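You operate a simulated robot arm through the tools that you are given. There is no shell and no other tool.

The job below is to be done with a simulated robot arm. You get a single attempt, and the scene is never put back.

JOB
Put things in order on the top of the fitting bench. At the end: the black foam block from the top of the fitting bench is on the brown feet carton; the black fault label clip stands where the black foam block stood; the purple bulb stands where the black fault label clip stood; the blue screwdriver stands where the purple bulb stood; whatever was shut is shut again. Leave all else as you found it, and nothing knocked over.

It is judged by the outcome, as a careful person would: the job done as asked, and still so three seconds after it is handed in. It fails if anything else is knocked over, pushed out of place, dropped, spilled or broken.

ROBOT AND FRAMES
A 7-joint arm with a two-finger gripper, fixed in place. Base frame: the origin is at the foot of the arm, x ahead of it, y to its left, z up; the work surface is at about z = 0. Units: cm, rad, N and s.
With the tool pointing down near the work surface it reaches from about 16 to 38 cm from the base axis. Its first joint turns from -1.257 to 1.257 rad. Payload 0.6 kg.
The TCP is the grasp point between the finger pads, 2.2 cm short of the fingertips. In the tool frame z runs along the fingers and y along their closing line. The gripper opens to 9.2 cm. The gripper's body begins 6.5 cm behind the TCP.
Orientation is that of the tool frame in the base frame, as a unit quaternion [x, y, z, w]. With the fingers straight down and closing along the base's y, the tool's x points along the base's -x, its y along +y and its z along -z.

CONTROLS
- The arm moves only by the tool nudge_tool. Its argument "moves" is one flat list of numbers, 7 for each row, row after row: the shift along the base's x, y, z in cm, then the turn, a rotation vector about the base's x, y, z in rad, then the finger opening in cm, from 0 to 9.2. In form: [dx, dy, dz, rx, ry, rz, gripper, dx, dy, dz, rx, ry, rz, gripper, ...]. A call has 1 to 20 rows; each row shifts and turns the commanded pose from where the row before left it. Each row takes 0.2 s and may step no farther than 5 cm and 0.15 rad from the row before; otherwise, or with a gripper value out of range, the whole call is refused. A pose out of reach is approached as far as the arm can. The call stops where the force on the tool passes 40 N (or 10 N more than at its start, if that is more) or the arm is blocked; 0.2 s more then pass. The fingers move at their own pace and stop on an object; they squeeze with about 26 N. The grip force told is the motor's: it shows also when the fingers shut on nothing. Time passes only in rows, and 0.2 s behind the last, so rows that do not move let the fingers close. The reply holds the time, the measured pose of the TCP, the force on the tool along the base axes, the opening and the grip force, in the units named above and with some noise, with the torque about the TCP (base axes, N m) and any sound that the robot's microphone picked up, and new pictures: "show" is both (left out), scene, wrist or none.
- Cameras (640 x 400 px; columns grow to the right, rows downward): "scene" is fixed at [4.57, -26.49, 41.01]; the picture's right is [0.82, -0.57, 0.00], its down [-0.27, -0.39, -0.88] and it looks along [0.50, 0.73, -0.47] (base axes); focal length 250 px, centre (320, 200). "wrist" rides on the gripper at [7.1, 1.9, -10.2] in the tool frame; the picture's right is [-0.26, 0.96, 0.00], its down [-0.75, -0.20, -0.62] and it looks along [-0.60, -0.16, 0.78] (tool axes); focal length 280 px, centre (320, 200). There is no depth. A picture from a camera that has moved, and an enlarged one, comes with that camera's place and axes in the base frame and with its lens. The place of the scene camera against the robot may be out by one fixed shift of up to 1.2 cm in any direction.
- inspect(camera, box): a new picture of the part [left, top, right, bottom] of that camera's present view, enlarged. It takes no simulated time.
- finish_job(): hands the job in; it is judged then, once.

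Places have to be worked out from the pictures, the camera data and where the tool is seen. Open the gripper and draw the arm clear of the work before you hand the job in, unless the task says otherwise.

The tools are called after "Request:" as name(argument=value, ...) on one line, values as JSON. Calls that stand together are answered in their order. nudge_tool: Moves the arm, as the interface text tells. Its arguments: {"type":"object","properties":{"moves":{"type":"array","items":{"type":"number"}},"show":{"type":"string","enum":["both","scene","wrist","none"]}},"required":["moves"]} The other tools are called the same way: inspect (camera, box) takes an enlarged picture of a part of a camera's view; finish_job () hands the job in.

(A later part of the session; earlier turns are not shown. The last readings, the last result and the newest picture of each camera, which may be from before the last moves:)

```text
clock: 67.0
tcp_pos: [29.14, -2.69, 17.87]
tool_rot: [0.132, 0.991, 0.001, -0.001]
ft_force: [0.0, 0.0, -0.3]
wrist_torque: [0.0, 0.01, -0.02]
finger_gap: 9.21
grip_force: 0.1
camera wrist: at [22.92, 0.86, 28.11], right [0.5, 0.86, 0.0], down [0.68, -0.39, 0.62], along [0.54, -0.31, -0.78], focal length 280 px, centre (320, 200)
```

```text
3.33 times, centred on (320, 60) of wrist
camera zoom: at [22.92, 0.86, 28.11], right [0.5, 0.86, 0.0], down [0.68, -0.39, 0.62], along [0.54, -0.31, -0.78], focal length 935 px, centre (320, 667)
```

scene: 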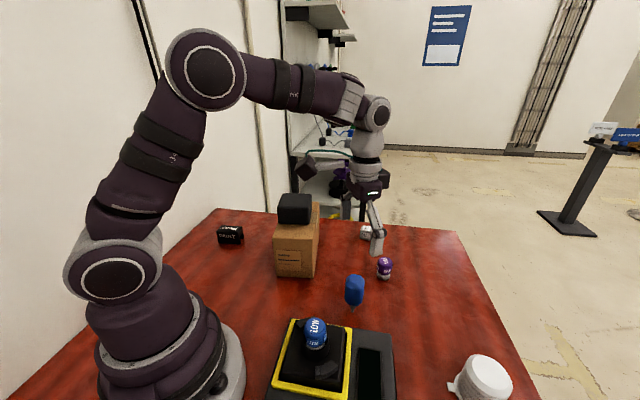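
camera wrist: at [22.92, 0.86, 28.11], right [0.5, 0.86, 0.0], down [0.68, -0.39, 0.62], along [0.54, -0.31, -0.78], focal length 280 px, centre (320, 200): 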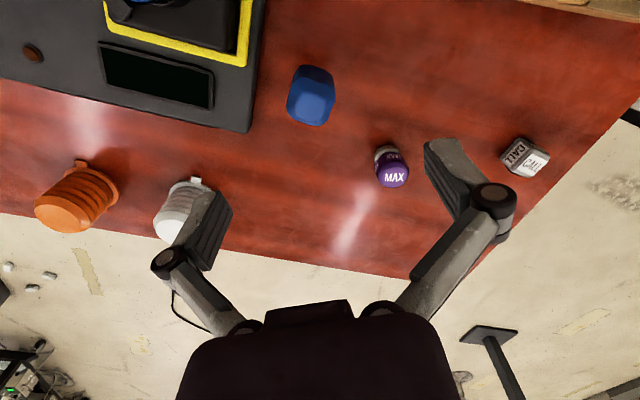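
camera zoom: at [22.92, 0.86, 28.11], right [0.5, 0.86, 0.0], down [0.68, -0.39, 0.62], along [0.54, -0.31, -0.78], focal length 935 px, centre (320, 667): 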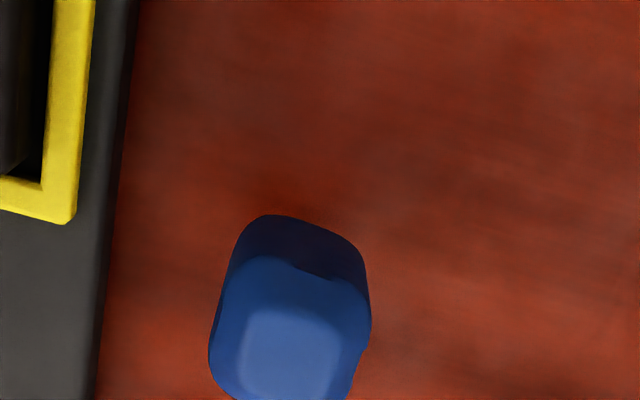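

I need to see how the screwdriver stands, so I'll enlarge the scene view of its foot.

Request:
inspect(camera="scene", box=[330, 265, 380, 320])

Request:
inspect(camera="scene", box=[342, 295, 366, 315])

```text
7.27 times, centred on (355, 292) of scene
camera zoom: at [4.57, -26.49, 41.01], right [0.82, -0.57, 0.0], down [-0.27, -0.39, -0.88], along [0.5, 0.73, -0.47], focal length 1817 px, centre (66, -473)
```

zoom: 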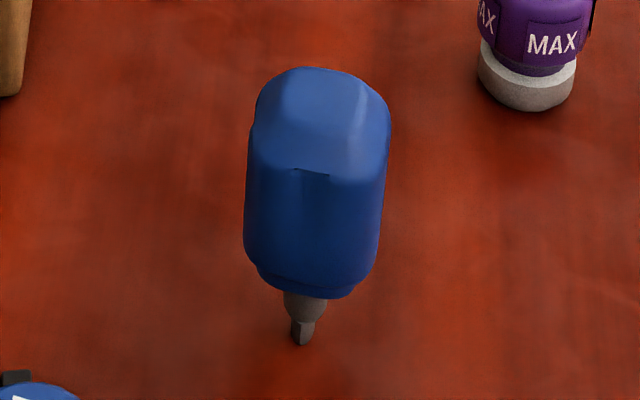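

```text
16.00 times, centred on (354, 305) of scene
camera zoom: at [4.57, -26.49, 41.01], right [0.82, -0.57, 0.0], down [-0.27, -0.39, -0.88], along [0.5, 0.73, -0.47], focal length 3997 px, centre (-224, -1480)
```

zoom: 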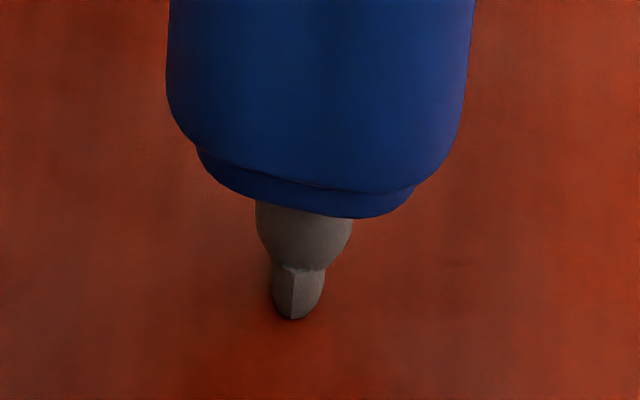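

It's a stubby bit-driver balanced on a small hex bit, so it must be gripped centred on flats and kept exactly vertical. I'll lower slightly, still above it, for a closer look at the handle's facets.

Request:
nudge_tool(moves=[-0.2, -0.4, -2.2, 0, 0, 0, 9.2, 0, 0, -2.2, 0, 0, 0, 9.2, 0, 0, 0, 0, 0, 0, 9.2], show="wrist")

Request:
inspect(camera="wrist", box=[256, 60, 384, 160])

```text
clock: 67.8
tcp_pos: [28.8, -3.19, 13.39]
tool_rot: [0.131, 0.991, 0.002, -0.001]
ft_force: [0.5, 0.2, 0.6]
wrist_torque: [0.01, 0.0, -0.01]
finger_gap: 9.19
grip_force: 0.0
camera wrist: at [22.52, 0.49, 23.59], right [0.5, 0.86, 0.0], down [0.68, -0.39, 0.62], along [0.54, -0.31, -0.78], focal length 280 px, centre (320, 200)
```

wrist: 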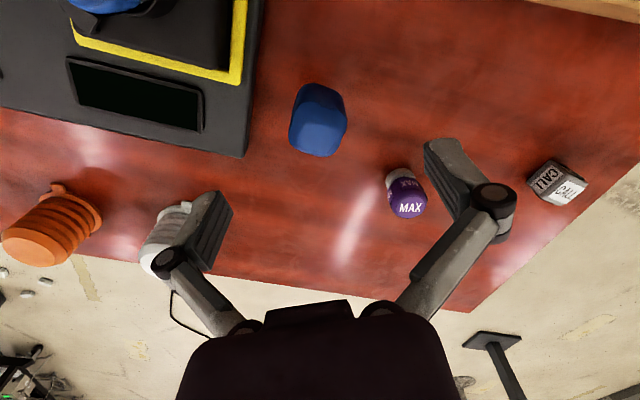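

```text
4.00 times, centred on (320, 110) of wrist
camera zoom: at [22.52, 0.49, 23.59], right [0.5, 0.86, 0.0], down [0.68, -0.39, 0.62], along [0.54, -0.31, -0.78], focal length 1122 px, centre (320, 560)
```

zoom: 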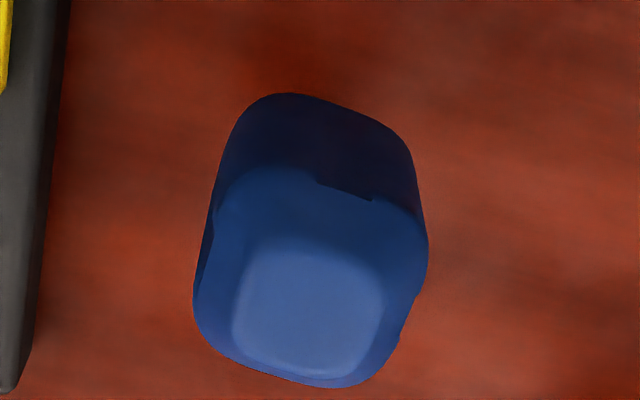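

The handle is a rounded square with faces near 50°, like everything else here, and its axis is about (28.8, -3.33) with the top at z ≈ 8.3. I'll turn the tool to close along about 51.5°. I'll narrow the opening to 5.6 so the outer finger clears the tester, then re-centre.

Request:
nudge_tool(moves=[0, -0.14, 0, 0, 0, -0.137, 5.6, 0, 0, 0, 0, 0, -0.137, 5.6, 0, 0, 0, 0, 0, -0.136, 5.6, 0, 0, 0, 0, 0, 0, 5.6, 0, 0, 0, 0, 0, 0, 5.6])

Request:
inspect(camera="wrist", box=[256, 60, 384, 160])

```text
clock: 69.0
tcp_pos: [28.85, -3.43, 13.45]
tool_rot: [0.331, 0.944, 0.001, -0.001]
ft_force: [-0.1, -0.2, -0.6]
wrist_torque: [-0.03, 0.01, -0.02]
finger_gap: 5.6
grip_force: 0.1
camera wrist: at [24.58, 2.49, 23.61], right [0.81, 0.59, 0.0], down [0.46, -0.63, 0.62], along [0.37, -0.5, -0.78], focal length 280 px, centre (320, 200)
```

scene: 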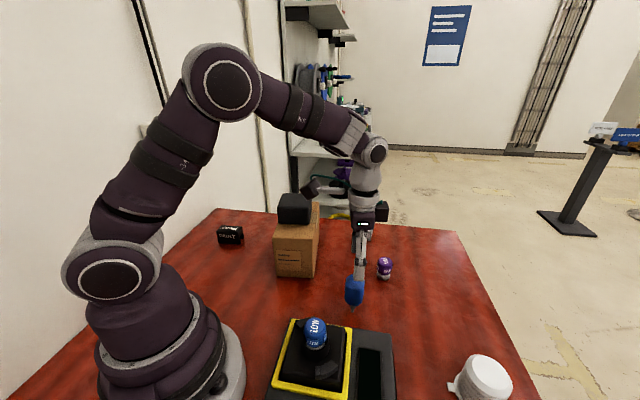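
wrist: 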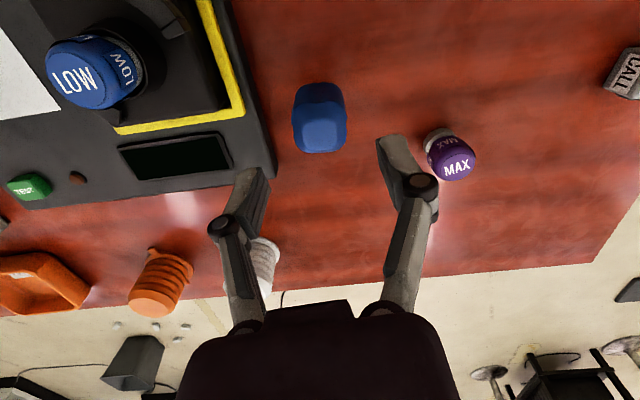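

```text
4.00 times, centred on (320, 110) of wrist
camera zoom: at [24.58, 2.49, 23.61], right [0.81, 0.59, 0.0], down [0.46, -0.63, 0.62], along [0.37, -0.5, -0.78], focal length 1122 px, centre (320, 560)
```

zoom: 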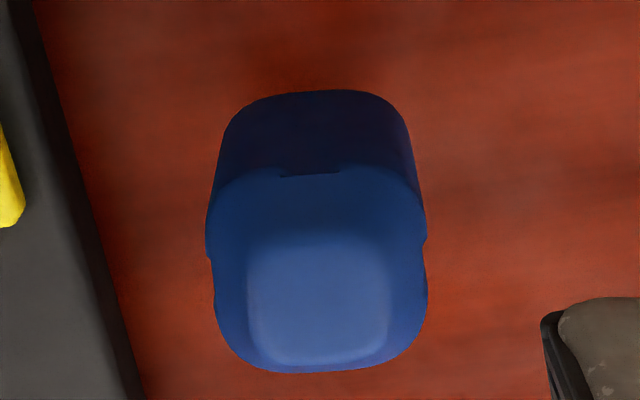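

From two views the handle's faces lie at about 39°, so I'll turn another -0.22 rad. It's already centred on the tool axis, so I'll lower to z ≈ 9.5 and recheck.

Request:
nudge_tool(moves=[0, 0, 0, 0, 0, -0.11, 5.6, 0, 0, 0, 0, 0, -0.11, 5.6, 0, 0, -2, 0, 0, 0, 5.6, 0, 0, -1.8, 0, 0, 0, 5.6, 0, 0, 0, 0, 0, 0, 5.6])

Request:
inspect(camera="wrist", box=[224, 60, 416, 200])

Request:
inspect(camera="scene", box=[315, 230, 395, 320])

```text
clock: 70.2
tcp_pos: [29.0, -3.51, 9.5]
tool_rot: [0.432, 0.902, 0.0, -0.001]
ft_force: [0.4, 0.8, 1.0]
wrist_torque: [-0.02, 0.0, 0.01]
finger_gap: 5.59
grip_force: 0.0
camera wrist: at [26.07, 3.18, 19.81], right [0.92, 0.4, 0.0], down [0.31, -0.72, 0.62], along [0.25, -0.57, -0.78], focal length 280 px, centre (320, 200)
```

scene: 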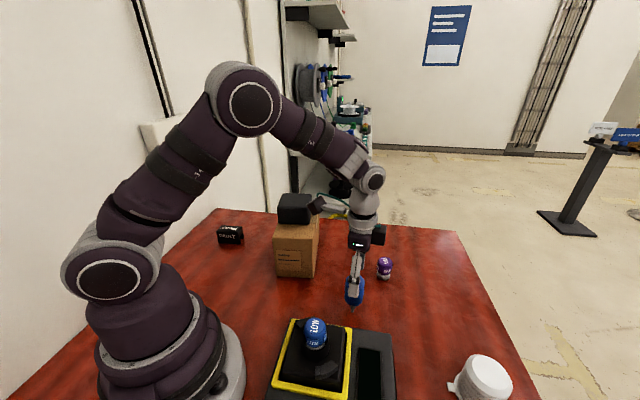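
wrist: 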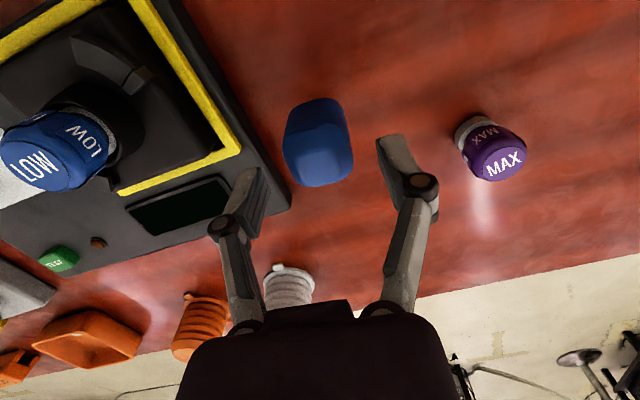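

```text
2.86 times, centred on (320, 130) of wrist
camera zoom: at [26.07, 3.18, 19.81], right [0.92, 0.4, 0.0], down [0.31, -0.72, 0.62], along [0.25, -0.57, -0.78], focal length 801 px, centre (320, 400)
```

zoom: 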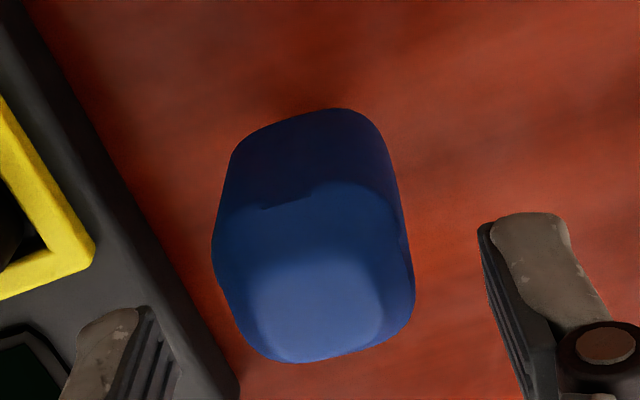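

```text
4.44 times, centred on (355, 275) of scene
camera zoom: at [4.57, -26.49, 41.01], right [0.82, -0.57, 0.0], down [-0.27, -0.39, -0.88], along [0.5, 0.73, -0.47], focal length 1110 px, centre (164, -133)
```

zoom: 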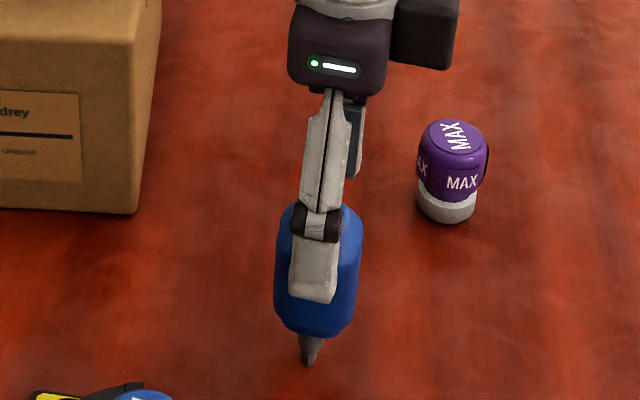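

The handle is centred along the closing line and the finger faces match its flats. I'll shift slightly, lower to z ≈ 5.2, and close slowly in steps so the driver isn't knocked.

Request:
nudge_tool(moves=[-0.1, 0.12, -1.3, 0, 0, 0, 5.6, 0, 0, -1.5, 0, 0, 0, 5.6, 0, 0, -1.5, 0, 0, 0, 5.6, 0, 0, 0, 0, 0, 0, 5.6])

Request:
inspect(camera="wrist", box=[192, 90, 448, 250])

Request:
inspect(camera="scene", box=[315, 240, 395, 320])

```text
clock: 71.2
tcp_pos: [28.76, -3.28, 5.13]
tool_rot: [0.432, 0.902, 0.001, 0.0]
ft_force: [0.9, -0.7, 1.0]
wrist_torque: [-0.02, 0.03, -0.02]
finger_gap: 5.61
grip_force: 0.1
camera wrist: at [25.93, 3.33, 15.43], right [0.92, 0.4, 0.0], down [0.31, -0.72, 0.62], along [0.25, -0.57, -0.78], focal length 280 px, centre (320, 200)
```

scene: 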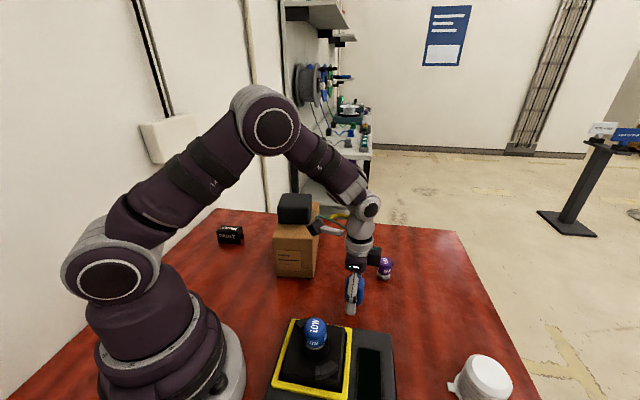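
wrist: 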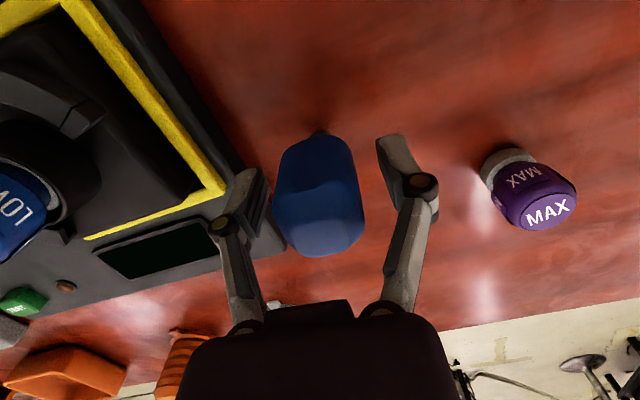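

```text
2.50 times, centred on (320, 170) of wrist
camera zoom: at [25.93, 3.33, 15.43], right [0.92, 0.4, 0.0], down [0.31, -0.72, 0.62], along [0.25, -0.57, -0.78], focal length 701 px, centre (320, 275)
```

zoom: 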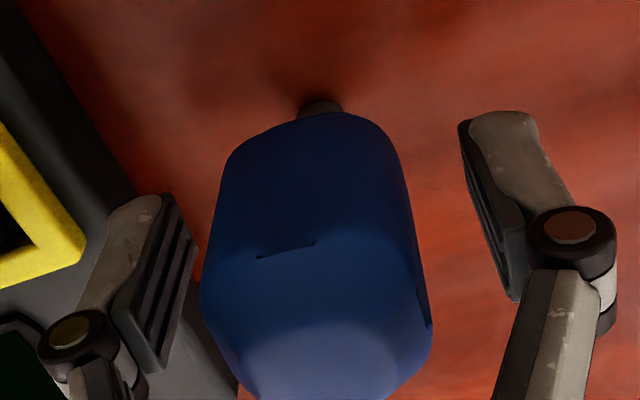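

```text
5.00 times, centred on (355, 280) of scene
camera zoom: at [4.57, -26.49, 41.01], right [0.82, -0.57, 0.0], down [-0.27, -0.39, -0.88], along [0.5, 0.73, -0.47], focal length 1249 px, centre (145, -200)
```

zoom: 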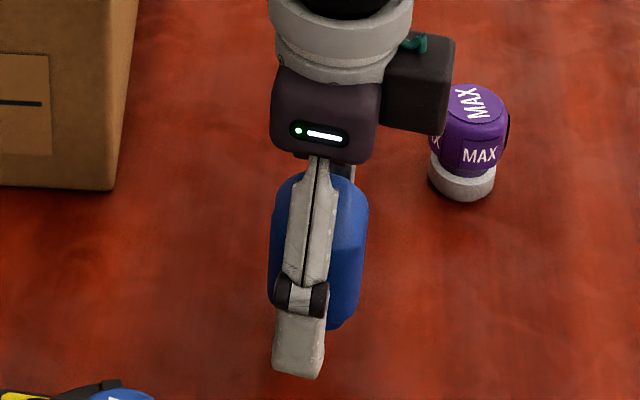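

The handle sits about 1.4 mm toward the left finger, so I'll shift by that and close slowly.

Request:
nudge_tool(moves=[-0.1, -0.08, 0, 0, 0, 0, 5.6, 0, 0, 0, 0, 0, 0, 5.6, 0, 0, 0, 0, 0, 0, 4.6, 0, 0, 0, 0, 0, 0, 4.0, 0, 0, 0, 0, 0, 0, 3.7, 0, 0, 0, 0, 0, 0, 3.5])

Request:
inspect(camera="wrist", box=[192, 90, 448, 250])

```text
clock: 72.6
tcp_pos: [28.71, -3.45, 5.28]
tool_rot: [0.432, 0.902, 0.001, 0.0]
ft_force: [-0.4, 0.7, -0.2]
wrist_torque: [0.06, 0.0, -0.02]
finger_gap: 3.52
grip_force: 0.6
camera wrist: at [25.81, 3.3, 15.47], right [0.92, 0.4, 0.0], down [0.31, -0.72, 0.62], along [0.25, -0.57, -0.78], focal length 280 px, centre (320, 200)
```

scene: 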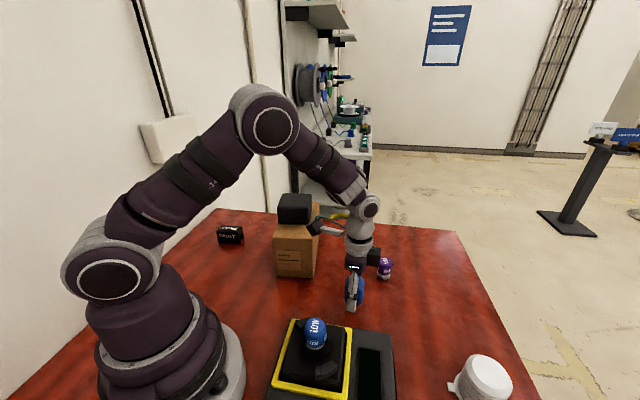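
wrist: 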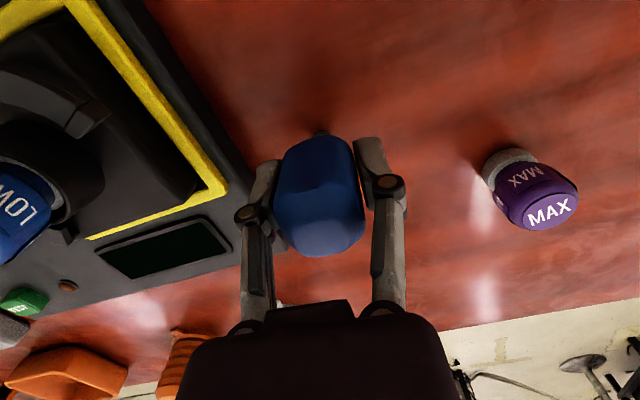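

```text
2.50 times, centred on (320, 170) of wrist
camera zoom: at [25.81, 3.3, 15.47], right [0.92, 0.4, 0.0], down [0.31, -0.72, 0.62], along [0.25, -0.57, -0.78], focal length 701 px, centre (320, 275)
```

zoom: 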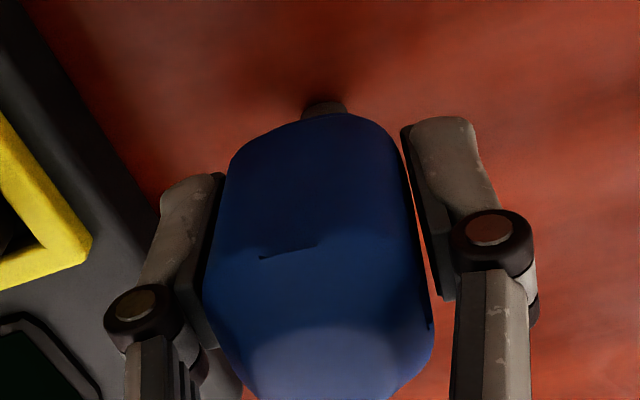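

A small gap remains only on the right, so I'll shift about 1 mm toward the left and finish closing.

Request:
nudge_tool(moves=[-0.07, -0.05, 0, 0, 0, 0, 3.5, 0, 0, 0, 0, 0, 0, 3.4, 0, 0, 0, 0, 0, 0, 3.3, 0, 0, 0, 0, 0, 0, 3.2, 0, 0, 0, 0, 0, 0, 3.1, 0, 0, 0, 0, 0, 0, 3.0])

Request:
inspect(camera="wrist", box=[192, 90, 448, 250])

Request:
inspect(camera="scene", box=[315, 240, 395, 320])

```text
clock: 74.0
tcp_pos: [28.71, -3.42, 5.23]
tool_rot: [0.432, 0.902, 0.002, -0.001]
ft_force: [-0.6, 0.7, 3.1]
wrist_torque: [0.0, 0.03, -0.01]
finger_gap: 3.3
grip_force: 26.0
camera wrist: at [25.77, 3.24, 15.49], right [0.92, 0.4, 0.0], down [0.31, -0.72, 0.62], along [0.25, -0.57, -0.78], focal length 280 px, centre (320, 200)
```

scene: 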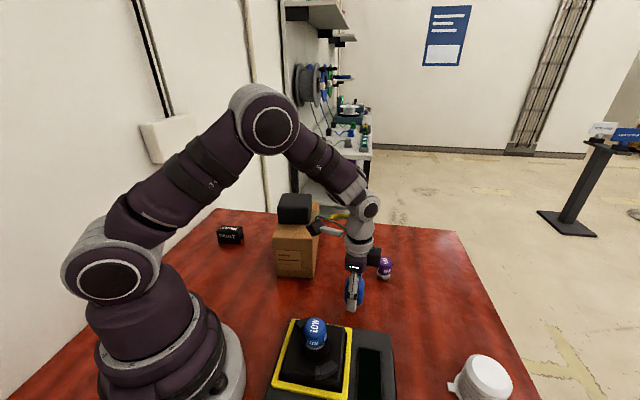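
wrist: 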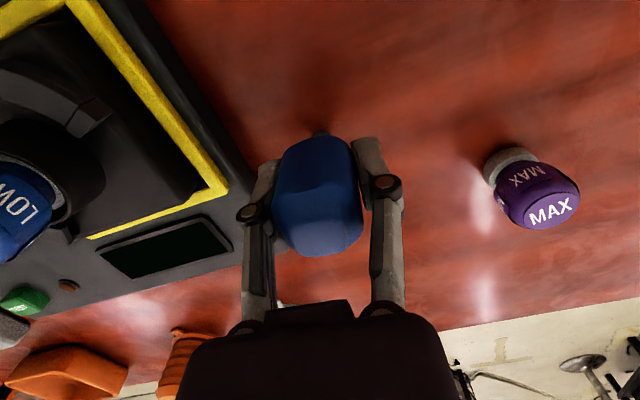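

```text
2.50 times, centred on (320, 170) of wrist
camera zoom: at [25.77, 3.24, 15.49], right [0.92, 0.4, 0.0], down [0.31, -0.72, 0.62], along [0.25, -0.57, -0.78], focal length 701 px, centre (320, 275)
```

zoom: 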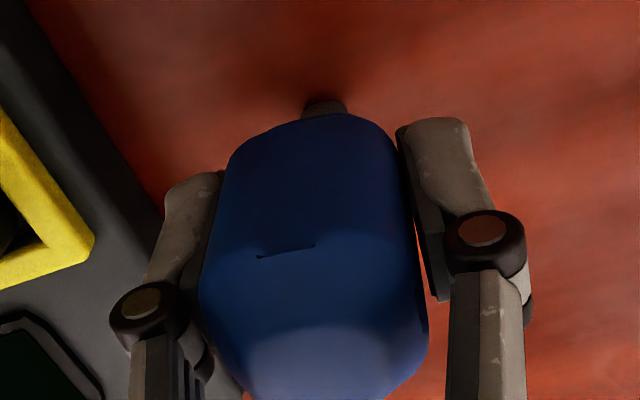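

```text
5.00 times, centred on (355, 280) of scene
camera zoom: at [4.57, -26.49, 41.01], right [0.82, -0.57, 0.0], down [-0.27, -0.39, -0.88], along [0.5, 0.73, -0.47], focal length 1249 px, centre (145, -200)
```

zoom: 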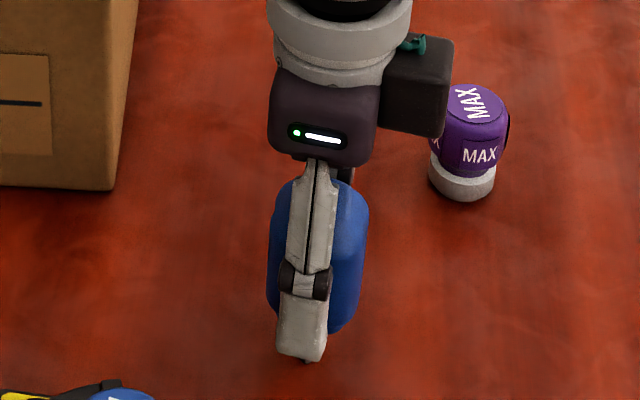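

The grip is solid on the flats (3.3 cm) and the driver still looks vertical. I'll lift smoothly straight up.

Request:
nudge_tool(moves=[0, 0, 0.4, 0, 0, 0, 2.8, 0, 0, 0.8, 0, 0, 0, 2.8, 0, 0, 1.2, 0, 0, 0, 2.8, 0, 0, 1.6, 0, 0, 0, 2.8, 0, 0, 2, 0, 0, 0, 2.8, 0, 0, 2, 0, 0, 0, 2.8, 0, 0, 2, 0, 0, 0, 2.8, 0, 0, 2, 0, 0, 0, 2.8, 0, 0, 1.6, 0, 0, 0, 2.8, 0, 0, 1, 0, 0, 0, 2.8, 0, 0, 0.4, 0, 0, 0, 2.8, 0, 0, 0, 0, 0, 0, 2.8])

Request:
inspect(camera="scene", box=[310, 150, 410, 260])

Request:
inspect(camera="wrist", box=[192, 90, 448, 250])

```text
clock: 76.6
tcp_pos: [28.63, -3.47, 20.34]
tool_rot: [0.433, 0.902, 0.002, -0.001]
ft_force: [0.7, -0.6, 0.0]
wrist_torque: [0.03, -0.01, -0.02]
finger_gap: 3.33
grip_force: 26.2
camera wrist: at [25.7, 3.29, 30.52], right [0.92, 0.4, 0.0], down [0.31, -0.72, 0.62], along [0.25, -0.57, -0.78], focal length 280 px, centre (320, 200)
```

scene: 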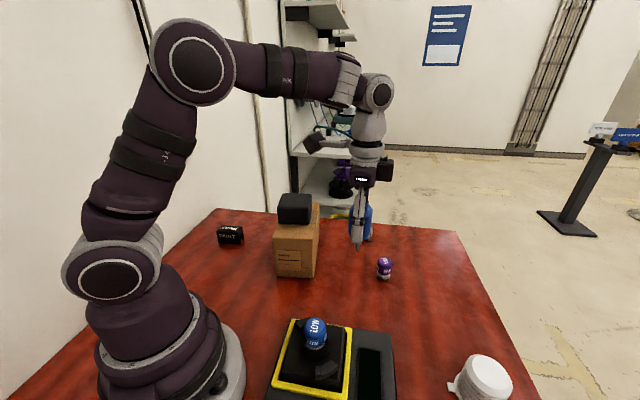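
wrist: 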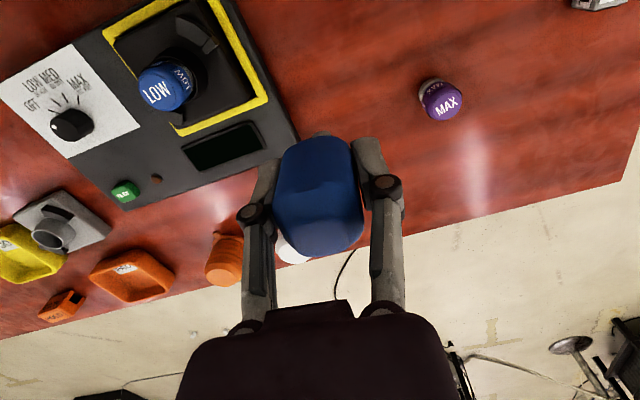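

```text
3.64 times, centred on (360, 205) of scene
camera zoom: at [4.57, -26.49, 41.01], right [0.82, -0.57, 0.0], down [-0.27, -0.39, -0.88], along [0.5, 0.73, -0.47], focal length 908 px, centre (174, 182)
```

zoom: 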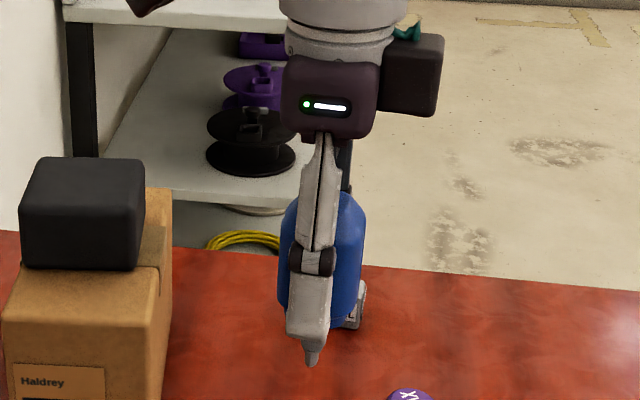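

```text
2.50 times, centred on (320, 170) of wrist
camera zoom: at [25.7, 3.29, 30.52], right [0.92, 0.4, 0.0], down [0.31, -0.72, 0.62], along [0.25, -0.57, -0.78], focal length 701 px, centre (320, 275)
```

zoom: 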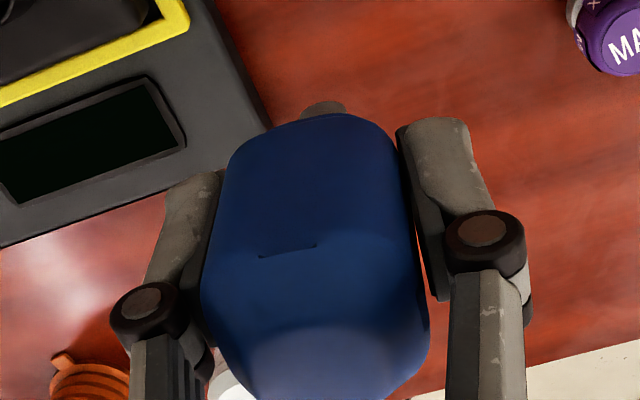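

The driver hasn't shifted in the grip. I'll carry it smoothly to above the bulb's old spot, (10.5, 20.85), turning +1.05 rad on the way to stay in a comfortable wrist range.

Request:
nudge_tool(moves=[-0.543, 0.729, 0, 0, 0, 0.0315, 2.8, -0.905, 1.215, 0, 0, 0, 0.0525, 2.8, -1.267, 1.701, 0, 0, 0, 0.0735, 2.8, -1.448, 1.944, 0, 0, 0, 0.084, 2.8, -1.629, 2.187, 0, 0, 0, 0.0945, 2.8, -1.629, 2.187, 0, 0, 0, 0.0945, 2.8, -1.629, 2.187, 0, 0, 0, 0.0945, 2.8, -1.629, 2.187, 0, 0, 0, 0.0945, 2.8, -1.629, 2.187, 0, 0, 0, 0.0945, 2.8, -1.629, 2.187, 0, 0, 0, 0.0945, 2.8, -1.448, 1.944, 0, 0, 0, 0.084, 2.8, -1.267, 1.701, 0, 0, 0, 0.0735, 2.8, -0.905, 1.215, 0, 0, 0, 0.0525, 2.8, -0.543, 0.729, 0, 0, 0, 0.0315, 2.8, 0, 0, 0, 0, 0, 0, 2.8])

```text
clock: 79.8
tcp_pos: [10.42, 20.76, 20.18]
tool_rot: [-0.079, 0.997, 0.001, -0.001]
ft_force: [-0.4, 0.2, 0.1]
wrist_torque: [0.01, -0.01, 0.02]
finger_gap: 3.31
grip_force: 26.1
camera wrist: at [3.23, 21.59, 30.45], right [0.11, 0.99, 0.0], down [0.78, -0.09, 0.62], along [0.62, -0.07, -0.78], focal length 280 px, centre (320, 200)
```

scene: 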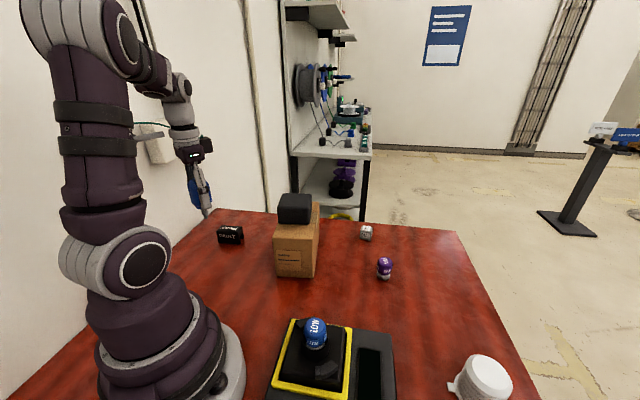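
wrist: 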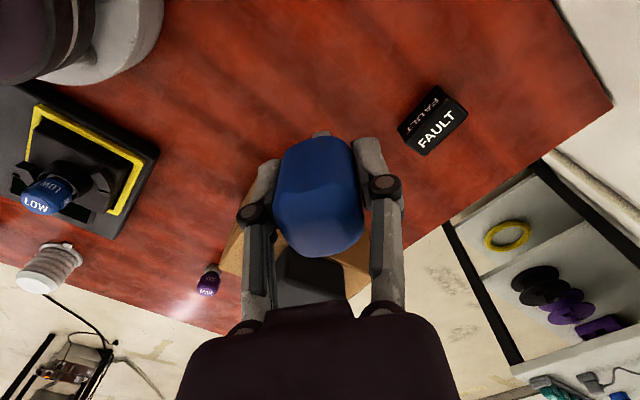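

No flags, and the tool is still exactly vertical. I'll lower smoothly to just above contact (expected at TCP z ≈ 5.2).

Request:
nudge_tool(moves=[0.05, 0, -0.4, 0, 0, 0, 2.8, 0.05, 0, -0.8, 0, 0, 0, 2.8, 0, 0, -1.4, 0, 0, 0, 2.8, 0, 0, -2, 0, 0, 0, 2.8, 0, 0, -2, 0, 0, 0, 2.8, 0, 0, -2, 0, 0, 0, 2.8, 0, 0, -2, 0, 0, 0, 2.8, 0, 0, -1.6, 0, 0, 0, 2.8, 0, 0, -1.1, 0, 0, 0, 2.8, 0, 0, -0.7, 0, 0, 0, 2.8, 0, 0, -0.3, 0, 0, 0, 2.8, 0, 0, 0, 0, 0, 0, 2.8])

Request:
inspect(camera="scene", box=[170, 200, 266, 300])

```text
clock: 82.4
tcp_pos: [10.74, 20.82, 5.75]
tool_rot: [-0.078, 0.997, 0.001, -0.001]
ft_force: [-0.2, 0.2, -0.4]
wrist_torque: [0.02, -0.02, -0.01]
finger_gap: 3.32
grip_force: 25.8
camera wrist: at [3.46, 21.62, 16.11], right [0.11, 0.99, 0.0], down [0.78, -0.09, 0.62], along [0.62, -0.07, -0.78], focal length 280 px, centre (320, 200)
```

scene: 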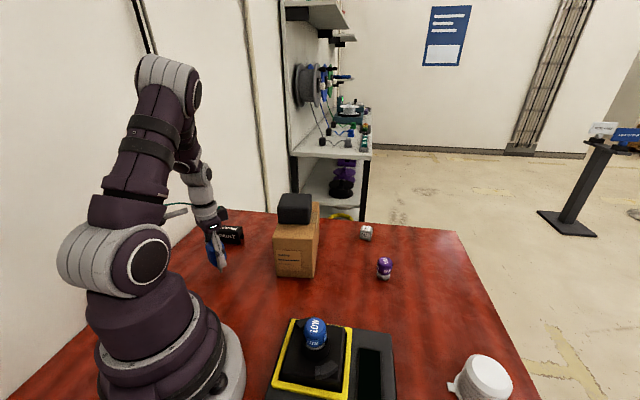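
wrist: 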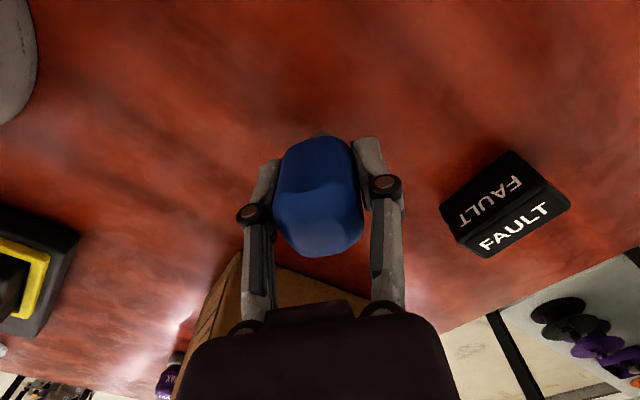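

```text
4.00 times, centred on (218, 250) of scene
camera zoom: at [4.57, -26.49, 41.01], right [0.82, -0.57, 0.0], down [-0.27, -0.39, -0.88], along [0.5, 0.73, -0.47], focal length 999 px, centre (728, 0)
```

zoom: 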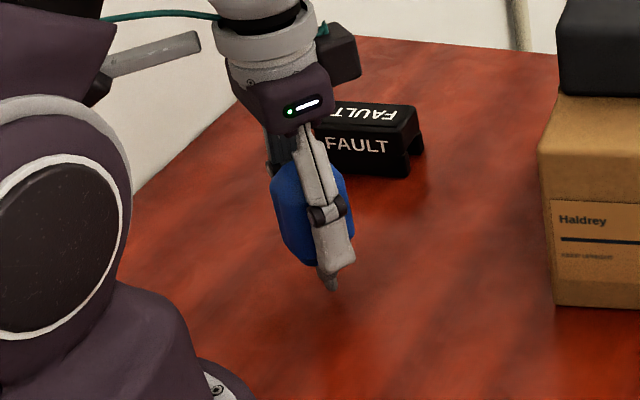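

The tip is right over the bulb's old spot in the scene view. I'll step down gently to contact.

Request:
nudge_tool(moves=[-0.1, 0, -0.2, 0, 0, 0, 2.8, 0, 0, -0.15, 0, 0, 0, 2.8, 0, 0, 0, 0, 0, 0, 2.8], show="none")

Request:
nudge_tool(moves=[0, 0, -0.08, 0, 0, 0, 2.8, 0, 0, 0, 0, 0, 0, 2.8], show="none")

```text
clock: 83.2
tcp_pos: [10.56, 20.98, 5.48]
tool_rot: [-0.078, 0.997, 0.0, -0.001]
ft_force: [-0.1, -0.5, -0.8]
wrist_torque: [0.01, 0.02, 0.04]
finger_gap: 3.3
grip_force: 25.5
```

```text
clock: 83.8
tcp_pos: [10.56, 20.63, 5.51]
tool_rot: [-0.078, 0.997, 0.001, -0.002]
ft_force: [0.9, 0.4, -1.4]
wrist_torque: [0.01, -0.02, -0.01]
finger_gap: 3.31
grip_force: 26.8
```

No contact yet; I'll continue in small steps.

Request:
nudge_tool(moves=[0, 0, -0.1, 0, 0, 0, 2.8, 0, 0, 0, 0, 0, 0, 2.8], show="none")

Request:
nudge_tool(moves=[0, 0, -0.06, 0, 0, 0, 2.8, 0, 0, 0, 0, 0, 0, 2.8], show="none")

Request:
nudge_tool(moves=[0, 0, -0.06, 0, 0, 0, 2.8, 0, 0, 0, 0, 0, 0, 2.8], show="none")

```text
clock: 84.4
tcp_pos: [10.7, 20.74, 5.37]
tool_rot: [-0.078, 0.997, 0.001, -0.001]
ft_force: [-0.8, -0.1, -0.9]
wrist_torque: [0.03, -0.01, 0.0]
finger_gap: 3.31
grip_force: 25.7
```

```text
clock: 85.0
tcp_pos: [10.59, 20.71, 5.46]
tool_rot: [-0.077, 0.997, 0.001, -0.001]
ft_force: [-0.6, 0.7, 0.0]
wrist_torque: [0.0, -0.02, 0.03]
finger_gap: 3.28
grip_force: 25.6
```

```text
clock: 85.6
tcp_pos: [10.52, 20.82, 5.23]
tool_rot: [-0.078, 0.997, 0.0, -0.001]
ft_force: [-0.1, 0.3, 0.0]
wrist_torque: [0.0, 0.0, 0.01]
finger_gap: 3.3
grip_force: 26.0
```

Still free at about z = 5.2–5.3, so two more small steps.

Request:
nudge_tool(moves=[0, 0, -0.05, 0, 0, 0, 2.8, 0, 0, 0, 0, 0, 0, 2.8], show="none")

Request:
nudge_tool(moves=[0, 0, -0.05, 0, 0, 0, 2.8, 0, 0, 0, 0, 0, 0, 2.8], show="none")

```text
clock: 86.2
tcp_pos: [10.68, 20.78, 5.3]
tool_rot: [-0.078, 0.997, 0.0, -0.001]
ft_force: [0.6, 0.1, 9.2]
wrist_torque: [-0.07, -0.06, -0.04]
finger_gap: 3.3
grip_force: 25.5
```

```text
clock: 86.8
tcp_pos: [10.46, 20.74, 5.28]
tool_rot: [-0.079, 0.997, 0.001, -0.002]
ft_force: [-4.6, -0.7, 16.5]
wrist_torque: [-0.01, 0.24, 0.01]
finger_gap: 3.29
grip_force: 25.6
```

Contact is made (9 N, then 16 N). I'll back off to a light touch and inspect before letting go.

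Request:
nudge_tool(moves=[0, 0, 0.08, 0, 0, 0, 2.8, 0, 0, 0, 0, 0, 0, 2.8])

Request:
inspect(camera="scene", box=[185, 220, 255, 290])

Request:
inspect(camera="wrist", box=[192, 90, 448, 250])

```text
clock: 87.4
tcp_pos: [10.65, 20.81, 5.27]
tool_rot: [-0.078, 0.997, 0.0, -0.001]
ft_force: [-0.5, 0.4, -1.2]
wrist_torque: [-0.01, -0.01, 0.01]
finger_gap: 3.31
grip_force: 26.0
camera wrist: at [3.34, 21.61, 15.55], right [0.11, 0.99, 0.0], down [0.78, -0.09, 0.62], along [0.62, -0.07, -0.78], focal length 280 px, centre (320, 200)
```

scene: 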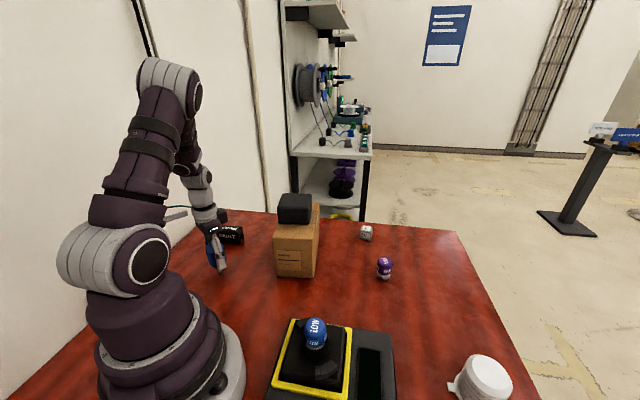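
wrist: 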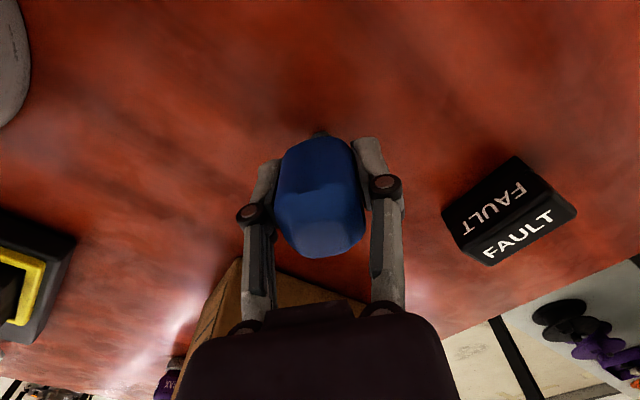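

```text
5.71 times, centred on (220, 255) of scene
camera zoom: at [4.57, -26.49, 41.01], right [0.82, -0.57, 0.0], down [-0.27, -0.39, -0.88], along [0.5, 0.73, -0.47], focal length 1428 px, centre (891, -114)
```

zoom: 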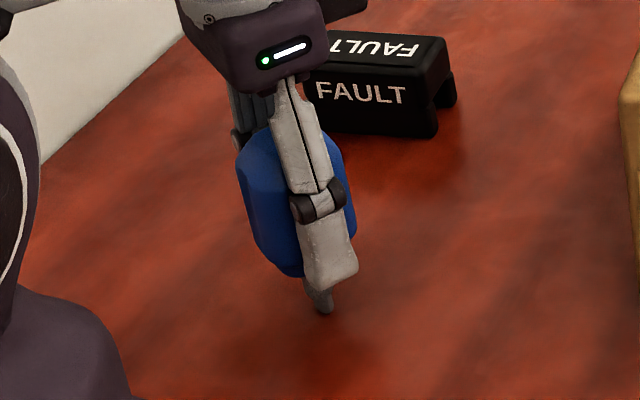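

```text
2.50 times, centred on (320, 170) of wrist
camera zoom: at [3.34, 21.61, 15.55], right [0.11, 0.99, 0.0], down [0.78, -0.09, 0.62], along [0.62, -0.07, -0.78], focal length 701 px, centre (320, 275)
```

zoom: 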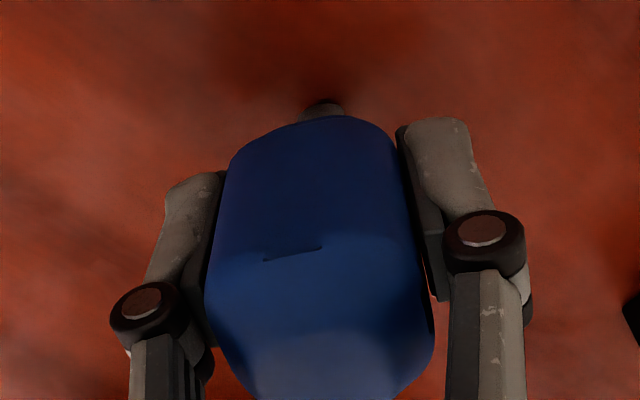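

Comparing wrist views with the pick, the press seems to have rotated the driver about 2° in the fingers: cap shifted one way, collar the other. I'll lift a hair, rotate the tool back by 0.038 rad about the closing line, and check again.

Request:
nudge_tool(moves=[0, 0, 0.3, 0, 0, 0, 2.8, 0, 0, 0, 0.003, -0.0188, 0, 2.8, 0, 0, 0, 0.003, -0.0188, 0, 2.8, 0, 0, 0, 0, 0, 0, 2.8])

Request:
inspect(camera="wrist", box=[192, 90, 448, 250])

Request:
inspect(camera="scene", box=[185, 220, 255, 290])

```text
clock: 88.4
tcp_pos: [10.58, 20.7, 5.59]
tool_rot: [-0.077, 0.997, 0.002, 0.018]
ft_force: [-0.4, -0.5, -0.4]
wrist_torque: [0.01, 0.0, 0.06]
finger_gap: 3.3
grip_force: 25.9
camera wrist: at [2.93, 21.5, 15.56], right [0.11, 0.99, 0.01], down [0.75, -0.09, 0.65], along [0.65, -0.06, -0.76], focal length 280 px, centre (320, 200)
```

scene: 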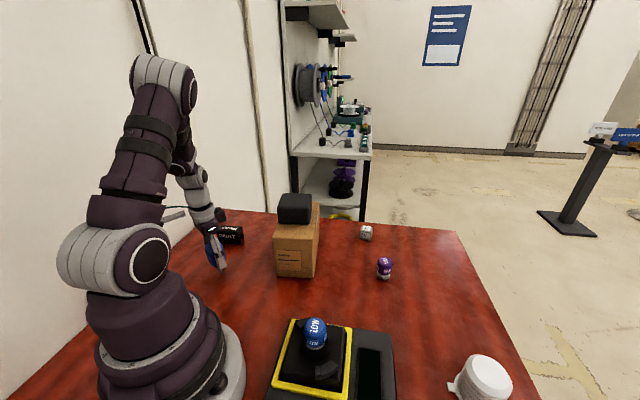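
wrist: 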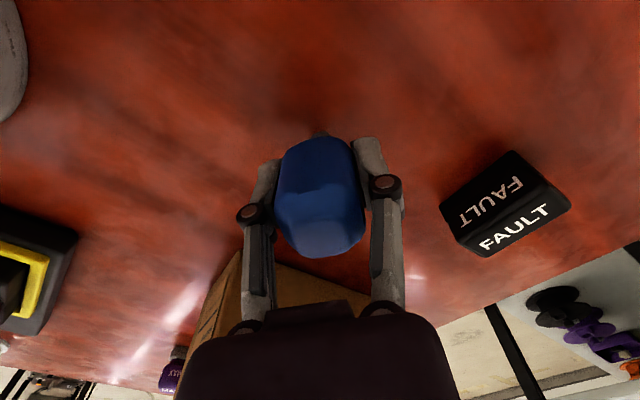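

```text
2.50 times, centred on (320, 170) of wrist
camera zoom: at [2.93, 21.5, 15.56], right [0.11, 0.99, 0.01], down [0.75, -0.09, 0.65], along [0.65, -0.06, -0.76], focal length 701 px, centre (320, 275)
```

zoom: 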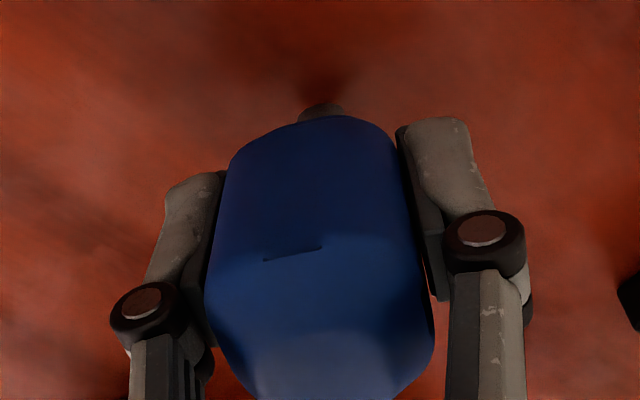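

```text
5.71 times, centred on (220, 255) of scene
camera zoom: at [4.57, -26.49, 41.01], right [0.82, -0.57, 0.0], down [-0.27, -0.39, -0.88], along [0.5, 0.73, -0.47], focal length 1428 px, centre (891, -114)
```

zoom: 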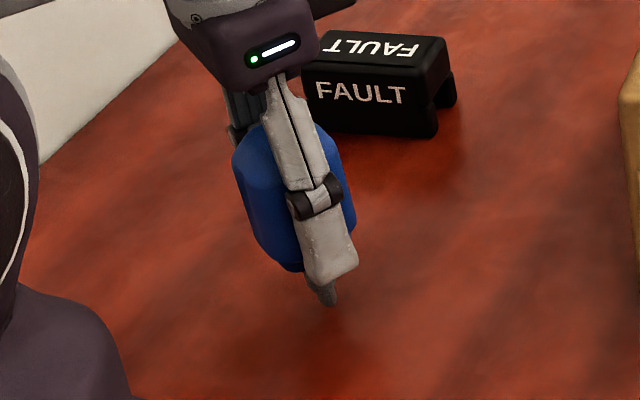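

On a closer comparison the shift is mostly the driver sliding up about 1 mm in the grip, with roughly 1° of rotation, so my correction was too big. I'll take back half of it and lower very gently to first touch.

Request:
nudge_tool(moves=[0, 0, 0, -0.003, 0.0195, 0, 2.8, 0, 0, -0.2, 0, 0, 0, 2.8, 0, 0, 0, 0, 0, 0, 2.8], show="none")

Request:
nudge_tool(moves=[0, 0, -0.06, 0, 0, 0, 2.8, 0, 0, 0, 0, 0, 0, 2.8], show="none")

Request:
nudge_tool(moves=[0, 0, -0.04, 0, 0, 0, 2.8, 0, 0, 0, 0, 0, 0, 2.8], show="none")

```text
clock: 89.2
tcp_pos: [10.61, 20.86, 5.33]
tool_rot: [-0.078, 0.997, 0.002, 0.008]
ft_force: [-0.2, -0.2, 0.1]
wrist_torque: [0.01, 0.01, -0.03]
finger_gap: 3.31
grip_force: 25.9
```

```text
clock: 89.8
tcp_pos: [10.61, 20.76, 5.15]
tool_rot: [-0.078, 0.997, 0.002, 0.008]
ft_force: [-0.4, 1.1, -1.3]
wrist_torque: [0.01, -0.02, 0.03]
finger_gap: 3.3
grip_force: 26.5
```

```text
clock: 90.4
tcp_pos: [10.65, 20.82, 5.2]
tool_rot: [-0.078, 0.997, 0.001, 0.008]
ft_force: [0.7, 0.0, -1.1]
wrist_torque: [0.0, -0.02, 0.01]
finger_gap: 3.33
grip_force: 26.1
```

No touch yet; I'll continue in 0.3–0.4 mm steps.

Request:
nudge_tool(moves=[0, 0, -0.03, 0, 0, 0, 2.8, 0, 0, 0, 0, 0, 0, 2.8], show="none")

Request:
nudge_tool(moves=[0, 0, -0.03, 0, 0, 0, 2.8, 0, 0, 0, 0, 0, 0, 2.8], show="none")

```text
clock: 91.0
tcp_pos: [10.56, 20.92, 5.12]
tool_rot: [-0.077, 0.997, 0.001, 0.009]
ft_force: [-1.2, -3.8, 16.0]
wrist_torque: [-0.13, 0.04, -0.02]
finger_gap: 3.33
grip_force: 26.1
```

```text
clock: 91.6
tcp_pos: [10.74, 20.87, 5.16]
tool_rot: [-0.078, 0.997, 0.002, 0.008]
ft_force: [2.4, -3.3, 13.8]
wrist_torque: [-0.18, -0.13, 0.01]
finger_gap: 3.31
grip_force: 26.5
```

It's seated firmly (~15 N). I'll back off to zero load and look once more.

Request:
nudge_tool(moves=[0, 0, 0.05, 0, 0, 0, 2.8, 0, 0, 0, 0, 0, 0, 2.8], show="wrist")

Request:
inspect(camera="wrist", box=[192, 90, 448, 250])

Request:
inspect(camera="scene", box=[185, 220, 255, 290])

```text
clock: 92.2
tcp_pos: [10.44, 20.79, 5.28]
tool_rot: [-0.078, 0.997, 0.002, 0.008]
ft_force: [0.1, -0.3, -0.6]
wrist_torque: [-0.01, 0.0, -0.02]
finger_gap: 3.32
grip_force: 26.3
camera wrist: at [3.04, 21.65, 15.36], right [0.11, 0.99, 0.01], down [0.77, -0.09, 0.64], along [0.63, -0.06, -0.77], focal length 280 px, centre (320, 200)
```

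wrist: 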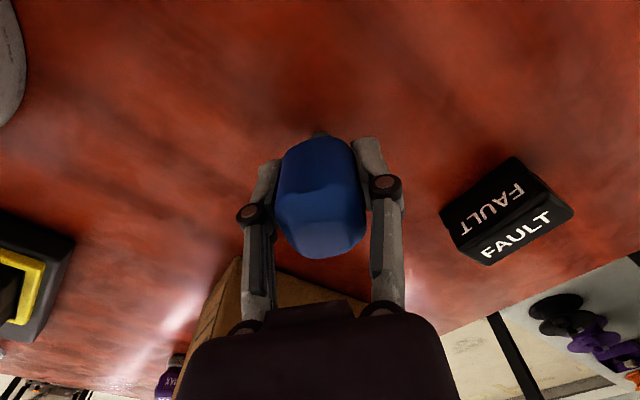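

```text
2.50 times, centred on (320, 170) of wrist
camera zoom: at [3.04, 21.65, 15.36], right [0.11, 0.99, 0.01], down [0.77, -0.09, 0.64], along [0.63, -0.06, -0.77], focal length 701 px, centre (320, 275)
```

zoom: 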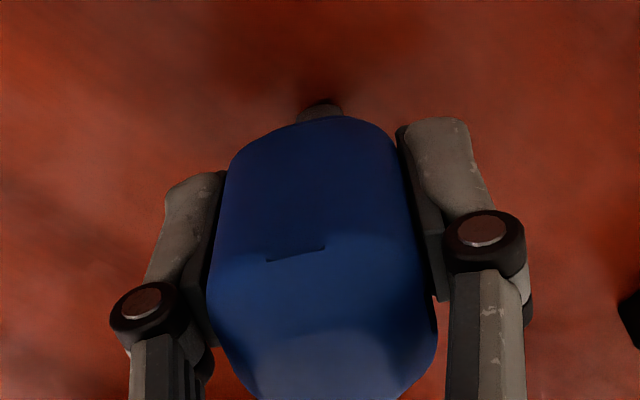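

```text
5.71 times, centred on (220, 255) of scene
camera zoom: at [4.57, -26.49, 41.01], right [0.82, -0.57, 0.0], down [-0.27, -0.39, -0.88], along [0.5, 0.73, -0.47], focal length 1428 px, centre (891, -114)
```

zoom: 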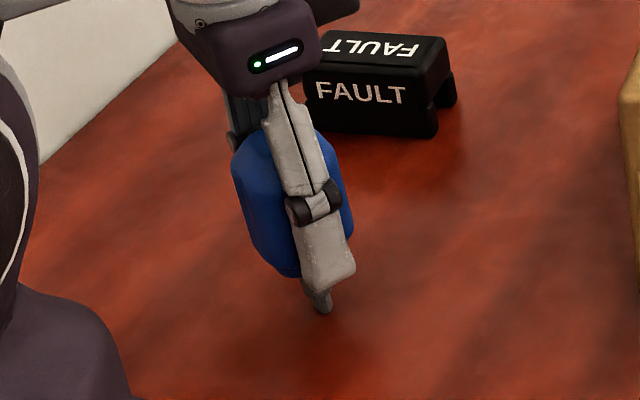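

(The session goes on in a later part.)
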